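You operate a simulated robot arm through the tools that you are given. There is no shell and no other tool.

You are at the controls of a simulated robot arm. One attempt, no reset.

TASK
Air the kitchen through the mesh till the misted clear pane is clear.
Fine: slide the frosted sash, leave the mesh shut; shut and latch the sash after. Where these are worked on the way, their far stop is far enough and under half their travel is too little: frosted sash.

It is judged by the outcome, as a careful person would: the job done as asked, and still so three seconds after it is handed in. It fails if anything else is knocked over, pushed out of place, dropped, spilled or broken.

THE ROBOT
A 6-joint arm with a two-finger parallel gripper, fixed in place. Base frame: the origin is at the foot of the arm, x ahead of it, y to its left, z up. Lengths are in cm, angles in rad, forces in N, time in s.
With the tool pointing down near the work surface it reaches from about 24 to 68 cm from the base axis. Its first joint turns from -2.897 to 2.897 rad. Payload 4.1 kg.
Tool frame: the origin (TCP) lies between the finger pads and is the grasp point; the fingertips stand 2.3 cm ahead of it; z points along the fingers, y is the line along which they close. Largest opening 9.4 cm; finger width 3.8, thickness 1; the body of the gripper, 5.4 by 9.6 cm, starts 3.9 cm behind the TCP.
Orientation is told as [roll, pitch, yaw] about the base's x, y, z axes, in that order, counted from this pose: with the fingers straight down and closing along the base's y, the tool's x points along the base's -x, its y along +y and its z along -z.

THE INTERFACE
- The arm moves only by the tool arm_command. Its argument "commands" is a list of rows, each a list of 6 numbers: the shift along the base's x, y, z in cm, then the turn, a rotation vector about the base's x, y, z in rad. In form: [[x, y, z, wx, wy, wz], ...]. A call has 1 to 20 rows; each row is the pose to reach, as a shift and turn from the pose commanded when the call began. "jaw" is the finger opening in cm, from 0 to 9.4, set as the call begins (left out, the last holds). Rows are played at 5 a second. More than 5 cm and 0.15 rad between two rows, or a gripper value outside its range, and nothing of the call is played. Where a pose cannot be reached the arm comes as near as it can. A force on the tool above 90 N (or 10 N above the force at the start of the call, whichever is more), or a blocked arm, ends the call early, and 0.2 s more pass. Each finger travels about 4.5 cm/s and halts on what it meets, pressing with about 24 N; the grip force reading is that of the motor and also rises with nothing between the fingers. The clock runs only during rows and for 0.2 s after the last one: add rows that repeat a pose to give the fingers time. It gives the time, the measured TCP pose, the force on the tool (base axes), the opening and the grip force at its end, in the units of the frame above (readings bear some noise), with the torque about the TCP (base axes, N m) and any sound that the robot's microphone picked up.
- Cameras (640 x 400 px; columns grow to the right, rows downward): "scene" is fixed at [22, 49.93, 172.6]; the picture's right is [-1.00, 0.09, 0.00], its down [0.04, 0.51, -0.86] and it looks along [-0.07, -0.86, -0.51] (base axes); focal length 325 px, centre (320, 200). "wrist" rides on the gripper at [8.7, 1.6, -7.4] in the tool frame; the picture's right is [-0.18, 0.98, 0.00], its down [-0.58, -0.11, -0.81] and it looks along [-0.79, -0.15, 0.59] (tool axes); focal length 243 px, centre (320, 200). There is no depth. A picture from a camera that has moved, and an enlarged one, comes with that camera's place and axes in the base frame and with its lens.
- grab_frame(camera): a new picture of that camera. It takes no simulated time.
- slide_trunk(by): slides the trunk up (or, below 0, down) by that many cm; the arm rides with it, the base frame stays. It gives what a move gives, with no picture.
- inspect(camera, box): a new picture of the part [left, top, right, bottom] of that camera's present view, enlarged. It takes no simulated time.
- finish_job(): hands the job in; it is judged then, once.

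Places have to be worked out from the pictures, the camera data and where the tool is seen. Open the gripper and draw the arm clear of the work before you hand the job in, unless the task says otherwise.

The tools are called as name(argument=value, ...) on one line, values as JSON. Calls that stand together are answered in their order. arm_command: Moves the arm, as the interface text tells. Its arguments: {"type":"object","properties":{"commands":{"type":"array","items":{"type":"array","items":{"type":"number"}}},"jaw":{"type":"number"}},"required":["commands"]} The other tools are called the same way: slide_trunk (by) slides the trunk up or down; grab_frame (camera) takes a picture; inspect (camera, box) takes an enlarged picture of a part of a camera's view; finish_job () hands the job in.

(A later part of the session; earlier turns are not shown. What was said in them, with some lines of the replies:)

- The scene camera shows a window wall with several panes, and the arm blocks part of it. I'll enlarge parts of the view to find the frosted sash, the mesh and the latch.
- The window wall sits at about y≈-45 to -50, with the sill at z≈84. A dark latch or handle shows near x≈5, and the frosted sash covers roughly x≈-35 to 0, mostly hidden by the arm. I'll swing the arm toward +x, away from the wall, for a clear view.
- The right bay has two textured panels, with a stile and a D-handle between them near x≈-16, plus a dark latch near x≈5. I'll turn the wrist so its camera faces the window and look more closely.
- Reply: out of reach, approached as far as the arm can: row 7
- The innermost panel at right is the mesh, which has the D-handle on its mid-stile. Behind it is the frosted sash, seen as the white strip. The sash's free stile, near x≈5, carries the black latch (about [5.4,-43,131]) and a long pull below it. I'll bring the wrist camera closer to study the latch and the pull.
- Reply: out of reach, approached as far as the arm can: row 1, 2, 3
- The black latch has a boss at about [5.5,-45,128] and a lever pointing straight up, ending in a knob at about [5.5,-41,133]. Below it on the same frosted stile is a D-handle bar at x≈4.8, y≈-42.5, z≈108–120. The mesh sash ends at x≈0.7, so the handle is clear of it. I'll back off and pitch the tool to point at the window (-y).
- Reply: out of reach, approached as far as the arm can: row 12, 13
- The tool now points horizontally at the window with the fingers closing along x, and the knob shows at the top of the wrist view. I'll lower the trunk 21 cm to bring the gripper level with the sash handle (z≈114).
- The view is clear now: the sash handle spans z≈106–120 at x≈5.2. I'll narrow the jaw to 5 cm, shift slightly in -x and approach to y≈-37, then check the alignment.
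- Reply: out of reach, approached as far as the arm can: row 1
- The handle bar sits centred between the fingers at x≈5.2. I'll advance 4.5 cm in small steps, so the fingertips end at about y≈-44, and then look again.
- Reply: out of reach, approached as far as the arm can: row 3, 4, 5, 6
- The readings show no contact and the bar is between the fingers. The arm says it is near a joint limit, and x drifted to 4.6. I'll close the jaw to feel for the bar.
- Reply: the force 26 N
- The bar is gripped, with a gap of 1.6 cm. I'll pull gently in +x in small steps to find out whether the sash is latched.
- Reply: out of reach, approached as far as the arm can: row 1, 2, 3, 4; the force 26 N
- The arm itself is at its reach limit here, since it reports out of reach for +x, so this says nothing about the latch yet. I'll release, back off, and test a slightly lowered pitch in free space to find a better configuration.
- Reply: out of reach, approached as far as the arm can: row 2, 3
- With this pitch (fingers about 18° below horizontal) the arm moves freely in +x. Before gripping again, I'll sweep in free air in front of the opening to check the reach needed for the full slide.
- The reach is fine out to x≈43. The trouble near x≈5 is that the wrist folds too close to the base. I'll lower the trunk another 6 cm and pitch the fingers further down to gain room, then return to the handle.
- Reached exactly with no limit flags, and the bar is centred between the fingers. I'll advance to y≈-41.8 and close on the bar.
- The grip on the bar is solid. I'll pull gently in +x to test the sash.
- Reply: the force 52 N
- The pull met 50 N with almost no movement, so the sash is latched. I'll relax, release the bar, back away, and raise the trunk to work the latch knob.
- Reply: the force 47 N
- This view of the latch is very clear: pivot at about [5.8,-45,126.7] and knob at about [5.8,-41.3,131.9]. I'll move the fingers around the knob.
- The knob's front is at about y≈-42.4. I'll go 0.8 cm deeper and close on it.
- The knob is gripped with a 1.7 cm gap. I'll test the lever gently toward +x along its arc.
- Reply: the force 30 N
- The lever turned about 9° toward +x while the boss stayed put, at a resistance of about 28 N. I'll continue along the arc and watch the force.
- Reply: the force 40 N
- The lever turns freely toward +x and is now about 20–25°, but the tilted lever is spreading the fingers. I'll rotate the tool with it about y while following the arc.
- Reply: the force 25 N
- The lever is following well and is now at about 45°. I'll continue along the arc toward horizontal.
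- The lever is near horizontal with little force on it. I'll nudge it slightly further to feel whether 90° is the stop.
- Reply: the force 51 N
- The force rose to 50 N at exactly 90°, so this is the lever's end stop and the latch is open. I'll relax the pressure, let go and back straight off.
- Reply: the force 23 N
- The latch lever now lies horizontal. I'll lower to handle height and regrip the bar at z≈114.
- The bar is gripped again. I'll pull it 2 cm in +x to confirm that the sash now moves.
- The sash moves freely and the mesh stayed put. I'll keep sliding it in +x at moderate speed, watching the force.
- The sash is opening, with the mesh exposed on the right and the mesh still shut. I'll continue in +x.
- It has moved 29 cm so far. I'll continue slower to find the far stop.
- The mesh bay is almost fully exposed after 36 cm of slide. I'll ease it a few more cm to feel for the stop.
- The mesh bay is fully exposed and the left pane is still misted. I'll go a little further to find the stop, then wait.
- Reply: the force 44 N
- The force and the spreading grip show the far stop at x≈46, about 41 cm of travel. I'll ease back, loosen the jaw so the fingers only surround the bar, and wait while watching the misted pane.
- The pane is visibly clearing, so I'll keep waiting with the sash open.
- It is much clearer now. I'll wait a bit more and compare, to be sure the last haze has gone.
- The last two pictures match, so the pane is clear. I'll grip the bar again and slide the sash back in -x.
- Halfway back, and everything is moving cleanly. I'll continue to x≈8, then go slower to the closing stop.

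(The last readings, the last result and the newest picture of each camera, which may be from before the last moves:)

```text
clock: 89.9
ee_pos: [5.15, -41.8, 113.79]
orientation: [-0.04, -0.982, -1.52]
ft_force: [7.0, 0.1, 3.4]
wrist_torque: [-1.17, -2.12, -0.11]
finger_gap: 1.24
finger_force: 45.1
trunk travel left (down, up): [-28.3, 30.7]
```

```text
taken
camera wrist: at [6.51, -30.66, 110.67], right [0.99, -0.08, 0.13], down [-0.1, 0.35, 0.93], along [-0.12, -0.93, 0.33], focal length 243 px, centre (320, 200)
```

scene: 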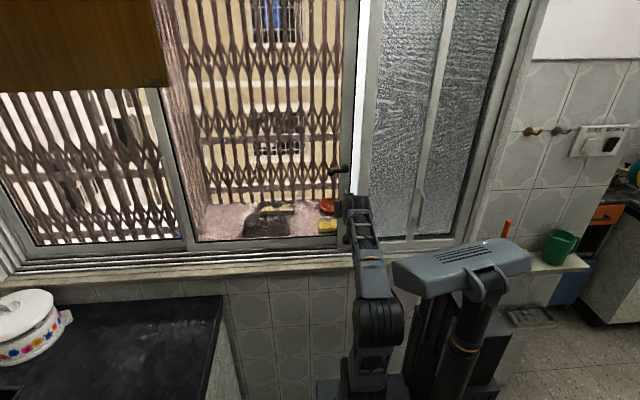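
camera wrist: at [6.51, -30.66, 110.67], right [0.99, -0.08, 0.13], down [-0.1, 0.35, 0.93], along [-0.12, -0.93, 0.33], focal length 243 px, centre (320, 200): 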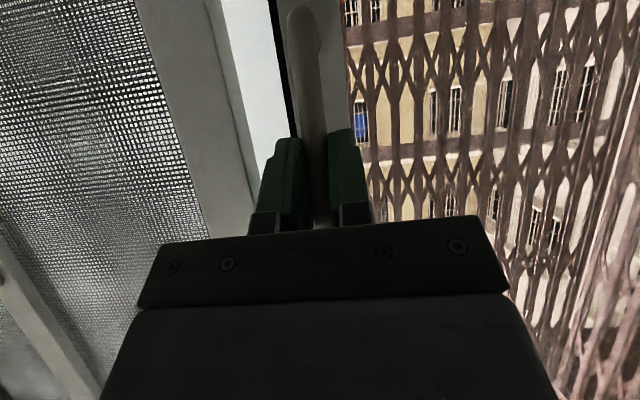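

The sash is back near its original position. I'll push slightly further to make sure it is hard against its closed stop.

arm_command(commands=[[-0.3, 0, 0, 0, 0, 0], [-0.6, 0, 0, 0, 0, 0], [-0.6, 0, 0, 0, 0, 0]])

inspect(camera="scene", box=[325, 140, 385, 270])

```text
clock: 90.7
ee_pos: [5.19, -41.91, 113.82]
orientation: [-0.037, -0.981, -1.515]
ft_force: [45.8, -3.1, 8.9]
wrist_torque: [0.7, -2.17, 0.17]
finger_gap: 1.23
finger_force: 45.6
trunk travel left (down, up): [-28.3, 30.7]
```

```text
3.08 times, centred on (355, 205) of scene
camera zoom: at [22.0, 49.93, 172.6], right [-1.0, 0.09, 0.0], down [0.04, 0.51, -0.86], along [-0.07, -0.86, -0.51], focal length 1000 px, centre (212, 185)
```

zoom: 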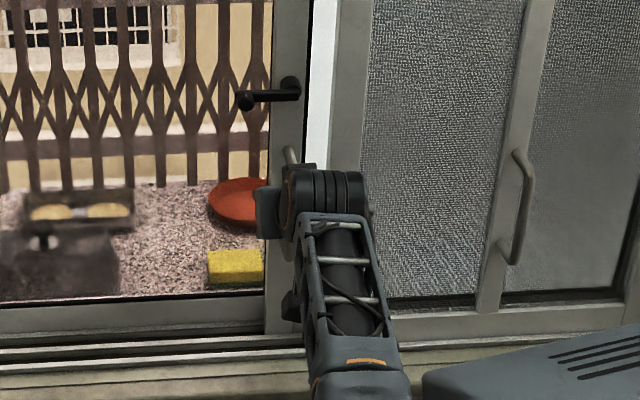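

The sash is hard against its closed stop (46 N). I'll ease off, release, back away and raise to latch height.

arm_command(commands=[[0.3, 0, 0, 0, 0, 0], [0.6, 0, 0, 0, 0, 0], [0.6, 0, 0, 0, 0, 0]])

arm_command(commands=[[0, 0, 0, 0, 0, 0], [0, 0, 0, 0, 0, 0], [0, 0, 0, 0, 0, 0], [0, 2, 0, 0, 0, 0], [0, 4, 0, 0, 0, 0], [0, 5, 0, 0, 0, 0]], jaw=4.6)

slide_trunk(by=18.5)

arm_command(commands=[[0.5, 0, -0.5, 0, 0.14, 0], [1, 0, -1, 0, 0.28, 0], [1.5, 0, -1.5, 0, 0.42, 0], [2, 0, -2, 0, 0.56, 0], [2.5, 0, -2.5, 0, 0.7, 0], [3, 0, -3, 0, 0.84, 0], [3.5, 0, -3.5, 0, 0.98, 0], [4, 0, -4, 0, 1.12, 0], [4.5, 0, -4.5, 0, 1.26, 0], [5, 0, -5, 0, 1.4, 0], [5.5, 0, -5.3, 0, 1.54, 0], [5.7, 0, -5.3, 0, 1.6, 0], [5.7, 0, -5.3, 0, 1.6, 0]])

grab_frame(camera="wrist")

```text
clock: 91.5
ee_pos: [5.07, -41.79, 113.75]
orientation: [-0.039, -0.981, -1.518]
ft_force: [16.5, -1.8, 0.5]
wrist_torque: [-1.03, -2.09, -0.11]
finger_gap: 1.21
finger_force: 45.1
trunk travel left (down, up): [-28.3, 30.7]
```

```text
clock: 92.9
ee_pos: [5.12, -36.67, 113.88]
orientation: [-0.04, -0.984, -1.518]
ft_force: [-0.5, -0.5, 0.9]
wrist_torque: [-0.01, -0.03, 0.02]
finger_gap: 4.61
finger_force: 0.0
trunk travel left (down, up): [-28.3, 30.7]
```

```text
clock: 95.0
ee_pos: [5.0, -36.58, 132.41]
orientation: [-0.038, -0.984, -1.518]
ft_force: [0.1, 0.1, -0.3]
wrist_torque: [-0.01, -0.03, 0.02]
finger_gap: 4.62
finger_force: 0.0
trunk travel left (down, up): [-46.8, 12.2]
```

```text
clock: 97.8
ee_pos: [10.86, -36.78, 127.05]
orientation: [-1.582, 0.054, -0.589]
ft_force: [0.6, -0.4, -0.1]
wrist_torque: [0.0, 0.03, 0.05]
finger_gap: 4.6
finger_force: 0.1
trunk travel left (down, up): [-46.8, 12.2]
```

```text
taken
camera wrist: at [7.78, -25.55, 125.78], right [0.1, -0.08, -0.99], down [0.94, 0.35, 0.07], along [0.34, -0.93, 0.11], focal length 243 px, centre (320, 200)
```

wrist: 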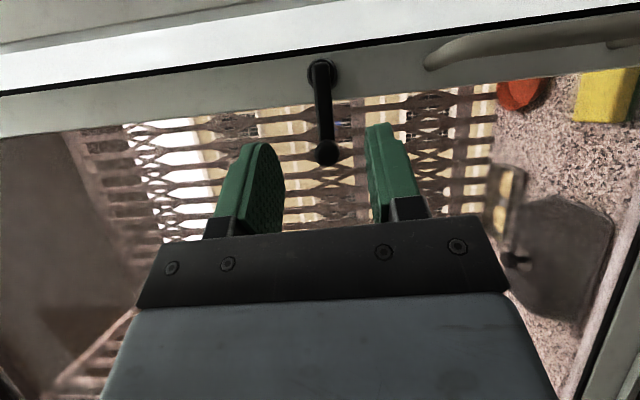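

The knob is between the fingers and aligned. I'll advance 5.3 cm and grip it.

arm_command(commands=[[0, -1.5, 0, 0, 0, 0], [0, -3, 0, 0, 0, 0], [0, -4.5, 0, 0, 0, 0], [0, -5.3, 0, 0, 0, 0], [0, -5.3, 0, 0, 0, 0]])

arm_command(commands=[[0, 0, 0, 0, 0, 0], [0, 0, 0, 0, 0, 0], [0, 0, 0, 0, 0, 0], [0, 0, 0, 0, 0, 0]], jaw=1.2)

inspect(camera="wrist", box=[220, 20, 420, 240])

```text
clock: 99.0
ee_pos: [10.92, -41.97, 126.96]
orientation: [-1.582, 0.054, -0.59]
ft_force: [-0.6, 0.0, 0.2]
wrist_torque: [0.0, -0.06, 0.01]
finger_gap: 4.57
finger_force: 0.0
trunk travel left (down, up): [-46.8, 12.2]
```

```text
clock: 100.0
ee_pos: [10.8, -42.06, 126.96]
orientation: [-1.584, 0.055, -0.591]
ft_force: [0.9, -2.5, 3.8]
wrist_torque: [-0.13, 0.1, 0.05]
finger_gap: 1.72
finger_force: 45.0
trunk travel left (down, up): [-46.8, 12.2]
```

```text
1.82 times, centred on (320, 130) of wrist
camera zoom: at [7.69, -30.87, 125.72], right [0.1, -0.08, -0.99], down [0.94, 0.35, 0.07], along [0.34, -0.93, 0.11], focal length 441 px, centre (320, 327)
```

zoom: 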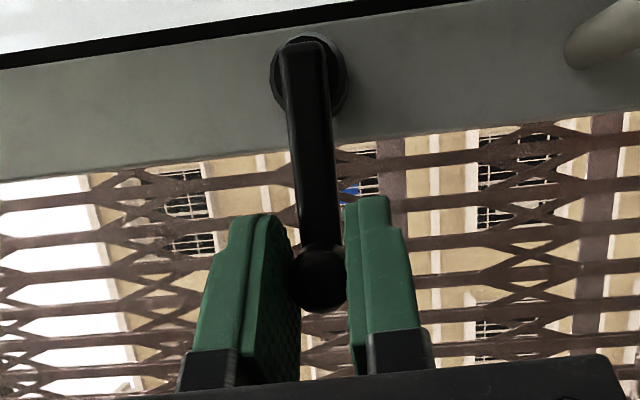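

The knob is gripped. I'll swing the lever back up along its arc, rotating the tool with it.

arm_command(commands=[[-0.06, 0, 0.62, 0, -0.14, 0], [-0.21, 0, 1.33, 0, -0.28, 0], [-0.46, 0, 2.0, 0, -0.42, 0], [-0.8, 0, 2.64, 0, -0.56, 0], [-1.22, 0, 3.22, 0, -0.7, 0], [-1.73, 0, 3.74, 0, -0.84, 0], [-2.29, 0, 4.18, 0, -0.98, 0], [-2.92, 0, 4.54, 0, -1.12, 0], [-3.59, 0, 4.8, 0, -1.26, 0], [-4.29, 0, 4.97, 0, -1.4, 0], [-4.29, 0, 4.97, 0, -1.4, 0]])

grab_frame(camera="wrist")

```text
clock: 102.4
ee_pos: [6.63, -41.91, 132.36]
orientation: [-0.386, -0.949, -1.232]
ft_force: [7.4, -7.6, 26.1]
wrist_torque: [-0.54, -0.08, 0.0]
finger_gap: 1.71
finger_force: 45.0
trunk travel left (down, up): [-46.8, 12.2]
```

```text
taken
camera wrist: at [7.25, -30.89, 128.89], right [0.99, -0.08, -0.07], down [0.09, 0.35, 0.93], along [-0.05, -0.93, 0.36], focal length 243 px, centre (320, 200)
```

wrist: 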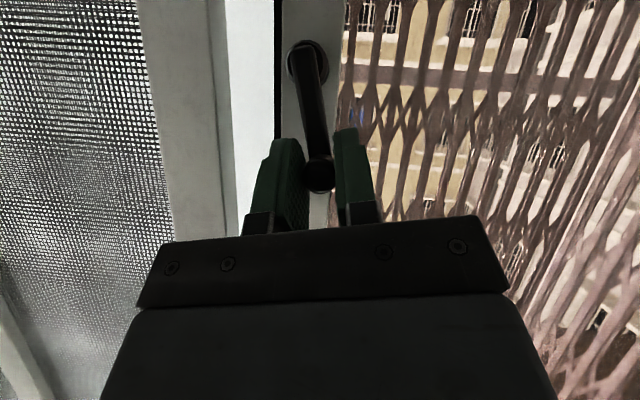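

The lever is about 10° short of upright. I'll finish the swing and press lightly past vertical to seat it against its latched stop.

arm_command(commands=[[-0.35, 0, 0.0, 0, -0.08, 0], [-0.7, 0, 0.0, 0, -0.16, 0], [-1.0, 0, 0.0, 0, -0.2, 0], [-1.3, 0, 0.0, 0, -0.2, 0], [-1.3, 0, 0.0, 0, -0.2, 0]])

grab_frame(camera="wrist")

```text
clock: 103.6
ee_pos: [5.25, -42.11, 132.43]
orientation: [-0.039, -0.991, -1.518]
ft_force: [3.7, -7.8, 27.8]
wrist_torque: [-0.69, -0.07, -0.07]
finger_gap: 1.72
finger_force: 44.2
trunk travel left (down, up): [-46.8, 12.2]
```

```text
taken
camera wrist: at [6.58, -30.89, 129.1], right [0.99, -0.08, 0.13], down [-0.1, 0.35, 0.93], along [-0.12, -0.93, 0.34], focal length 243 px, centre (320, 200)
```

wrist: 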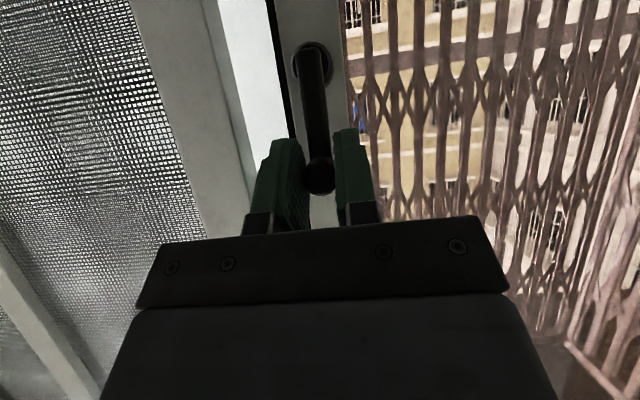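

The lever looks just as upright as at the start. I'll press a little more to confirm it is at its stop.

arm_command(commands=[[-0.3, 0, 0.0, 0, 0, 0], [-0.6, 0, 0.0, 0, 0, 0], [-0.6, 0, 0, 0, 0, 0]])

grab_frame(camera="wrist")

```text
clock: 104.4
ee_pos: [5.2, -41.99, 132.28]
orientation: [-0.044, -0.991, -1.513]
ft_force: [30.0, -7.8, 29.3]
wrist_torque: [-0.7, -0.21, 0.37]
finger_gap: 1.73
finger_force: 45.0
trunk travel left (down, up): [-46.8, 12.2]
```

```text
taken
camera wrist: at [6.45, -30.88, 129.08], right [0.99, -0.08, 0.13], down [-0.09, 0.35, 0.93], along [-0.12, -0.93, 0.34], focal length 243 px, centre (320, 200)
```

wrist: 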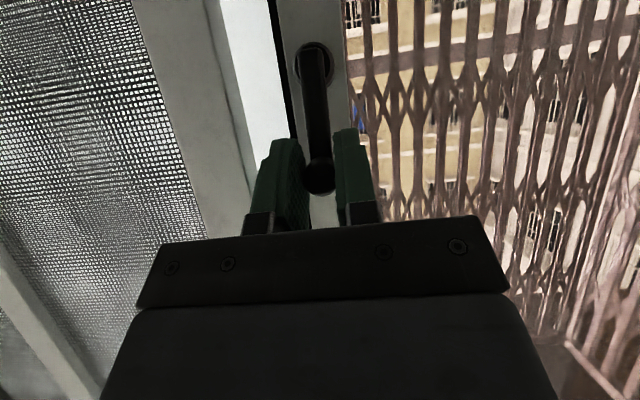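

The lever stops at the upright position (30 N), and the boss and handle x positions match where they were at the start (about 5.2). I'll relax, release the knob and back away.

arm_command(commands=[[0.3, 0, 0.2, 0, 0, 0], [0.6, 0, 0.35, 0, 0, 0], [0.6, 0, 0.35, 0, 0, 0]])

arm_command(commands=[[0, 0, 0, 0, 0, 0], [0, 0, 0, 0, 0, 0], [0, 0, 0, 0, 0, 0], [0, 2, 0, 0, 0, 0], [0, 4, 0, 0, 0, 0], [0, 5.5, 0, 0, 0, 0], [0, 5.5, 0, 0, 0, 0]], jaw=4.6)

grab_frame(camera="wrist")

```text
clock: 105.2
ee_pos: [5.26, -41.97, 132.31]
orientation: [-0.041, -0.981, -1.517]
ft_force: [5.1, -2.5, 12.9]
wrist_torque: [-0.72, 0.17, -0.15]
finger_gap: 1.71
finger_force: 45.1
trunk travel left (down, up): [-46.8, 12.2]
```

```text
clock: 106.8
ee_pos: [5.12, -36.36, 132.47]
orientation: [-0.04, -0.982, -1.517]
ft_force: [0.2, 0.3, 0.1]
wrist_torque: [0.0, 0.02, 0.0]
finger_gap: 4.6
finger_force: 0.1
trunk travel left (down, up): [-46.8, 12.2]
```

```text
taken
camera wrist: at [6.48, -25.28, 129.27], right [0.99, -0.08, 0.13], down [-0.1, 0.35, 0.93], along [-0.12, -0.93, 0.33], focal length 243 px, centre (320, 200)
```

wrist: 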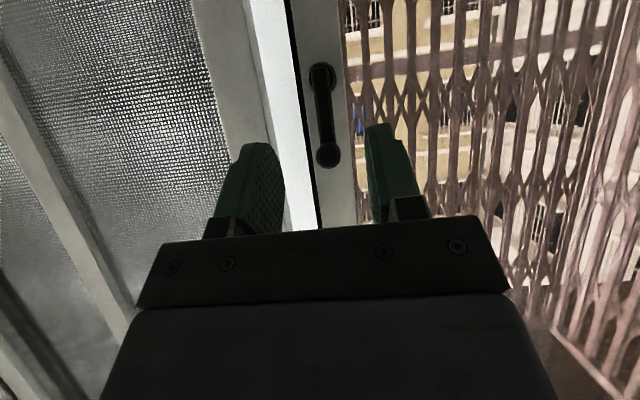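

The lever is upright and free of the gripper. I'll draw the arm clear, away from the window, and check the final state.

arm_command(commands=[[3, 1.5, 0, 0, 0, 0], [6.5, 3, 0, 0, 0, 0], [10, 4.5, 0, 0, 0, 0], [13.5, 6, 0, 0, 0, 0], [17, 7.5, 0, 0, 0, 0], [20.5, 9, 0, 0, 0, 0], [24, 10.5, 0, 0, 0, 0], [27.5, 12, 0, 0, 0, 0], [30, 13, 0, 0, 0, 0], [30, 13, 0, 0, 0, 0]])

grab_frame(camera="scene")

inspect(camera="scene", box=[315, 100, 395, 270])

inspect(camera="scene", box=[0, 80, 240, 260])

```text
clock: 109.0
ee_pos: [35.23, -23.51, 132.47]
orientation: [-0.038, -0.982, -1.517]
ft_force: [0.5, -0.1, -0.7]
wrist_torque: [0.02, 0.02, 0.01]
finger_gap: 4.6
finger_force: 0.0
trunk travel left (down, up): [-46.8, 12.2]
```

```text
taken
```

scene: 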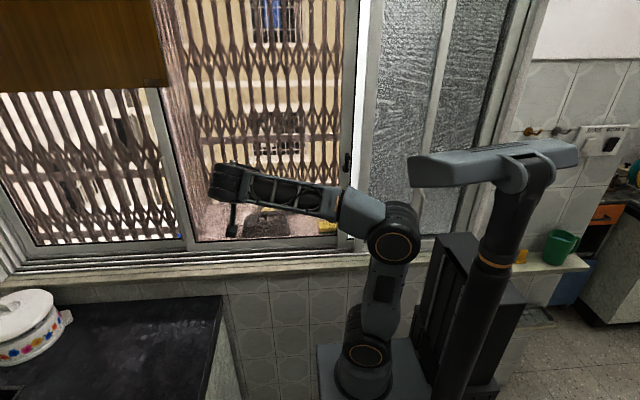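

```text
2.35 times, centred on (355, 185) of scene
camera zoom: at [22.0, 49.93, 172.6], right [-1.0, 0.09, 0.0], down [0.04, 0.51, -0.86], along [-0.07, -0.86, -0.51], focal length 765 px, centre (238, 235)
```

zoom: 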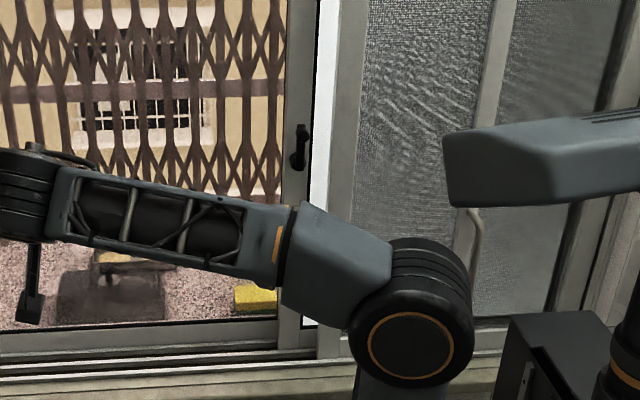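

```text
2.22 times, centred on (120, 170) of scene
camera zoom: at [22.0, 49.93, 172.6], right [-1.0, 0.09, 0.0], down [0.04, 0.51, -0.86], along [-0.07, -0.86, -0.51], focal length 722 px, centre (764, 267)
```

zoom: 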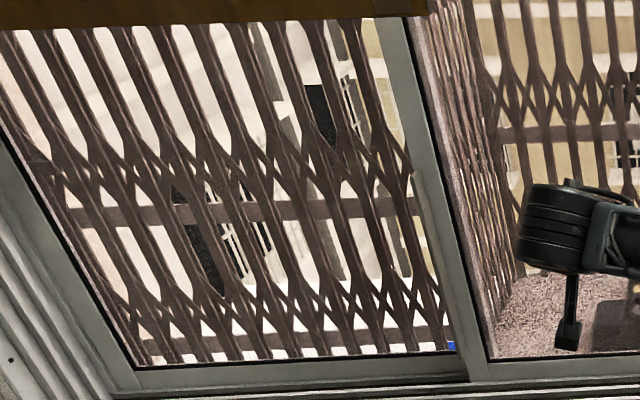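

The pane is clear and has stayed clear, the sash is shut with its lever upright as at the start, and the mesh hasn't moved. I'll open the gripper fully and draw it a bit further back.

arm_command(commands=[[2, 3, 0, 0, 0, 0], [3, 6, 0, 0, 0, 0], [3, 8, 0, 0, 0, 0], [3, 8, 0, 0, 0, 0], [3, 8, 0, 0, 0, 0]], jaw=9.4)

grab_frame(camera="scene")

```text
clock: 110.2
ee_pos: [38.12, -15.43, 132.37]
orientation: [-0.04, -0.981, -1.519]
ft_force: [-0.1, 0.4, 0.0]
wrist_torque: [-0.01, 0.03, 0.02]
finger_gap: 9.37
finger_force: 0.1
trunk travel left (down, up): [-46.8, 12.2]
```

```text
taken
```

scene: 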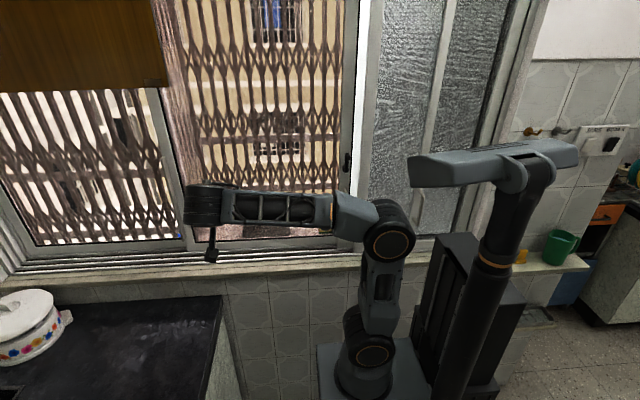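

The final picture shows the clear pane free of mist, the frosted sash shut with its latch lever upright, the mesh shut and the arm clear. I'm handing the job in.

finish_job()

```text
The job is handed in.
```

I aired the kitchen through the mesh until the misted pane was clear, then shut and latched the frosted sash, and handed the job in.

- **Airing:** I turned the latch lever to its open stop and slid the sash about 41 cm, to its far stop. The mesh stayed shut throughout. I waited until two pictures of the pane about 4 s apart looked the same, both clear.
- **Closing:** I slid the sash back against its closed stop and turned the lever upright to its stop, where it was at the start. I didn't tug the sash afterwards to test the latch. It had about half a centimetre of play when I pulled it while still latched at the start, and I didn't want to draw it open.
- **At hand-in:** The pane was still clear, and the arm was back from the window with the gripper open. Nothing was knocked over or pushed out of place in the pictures.
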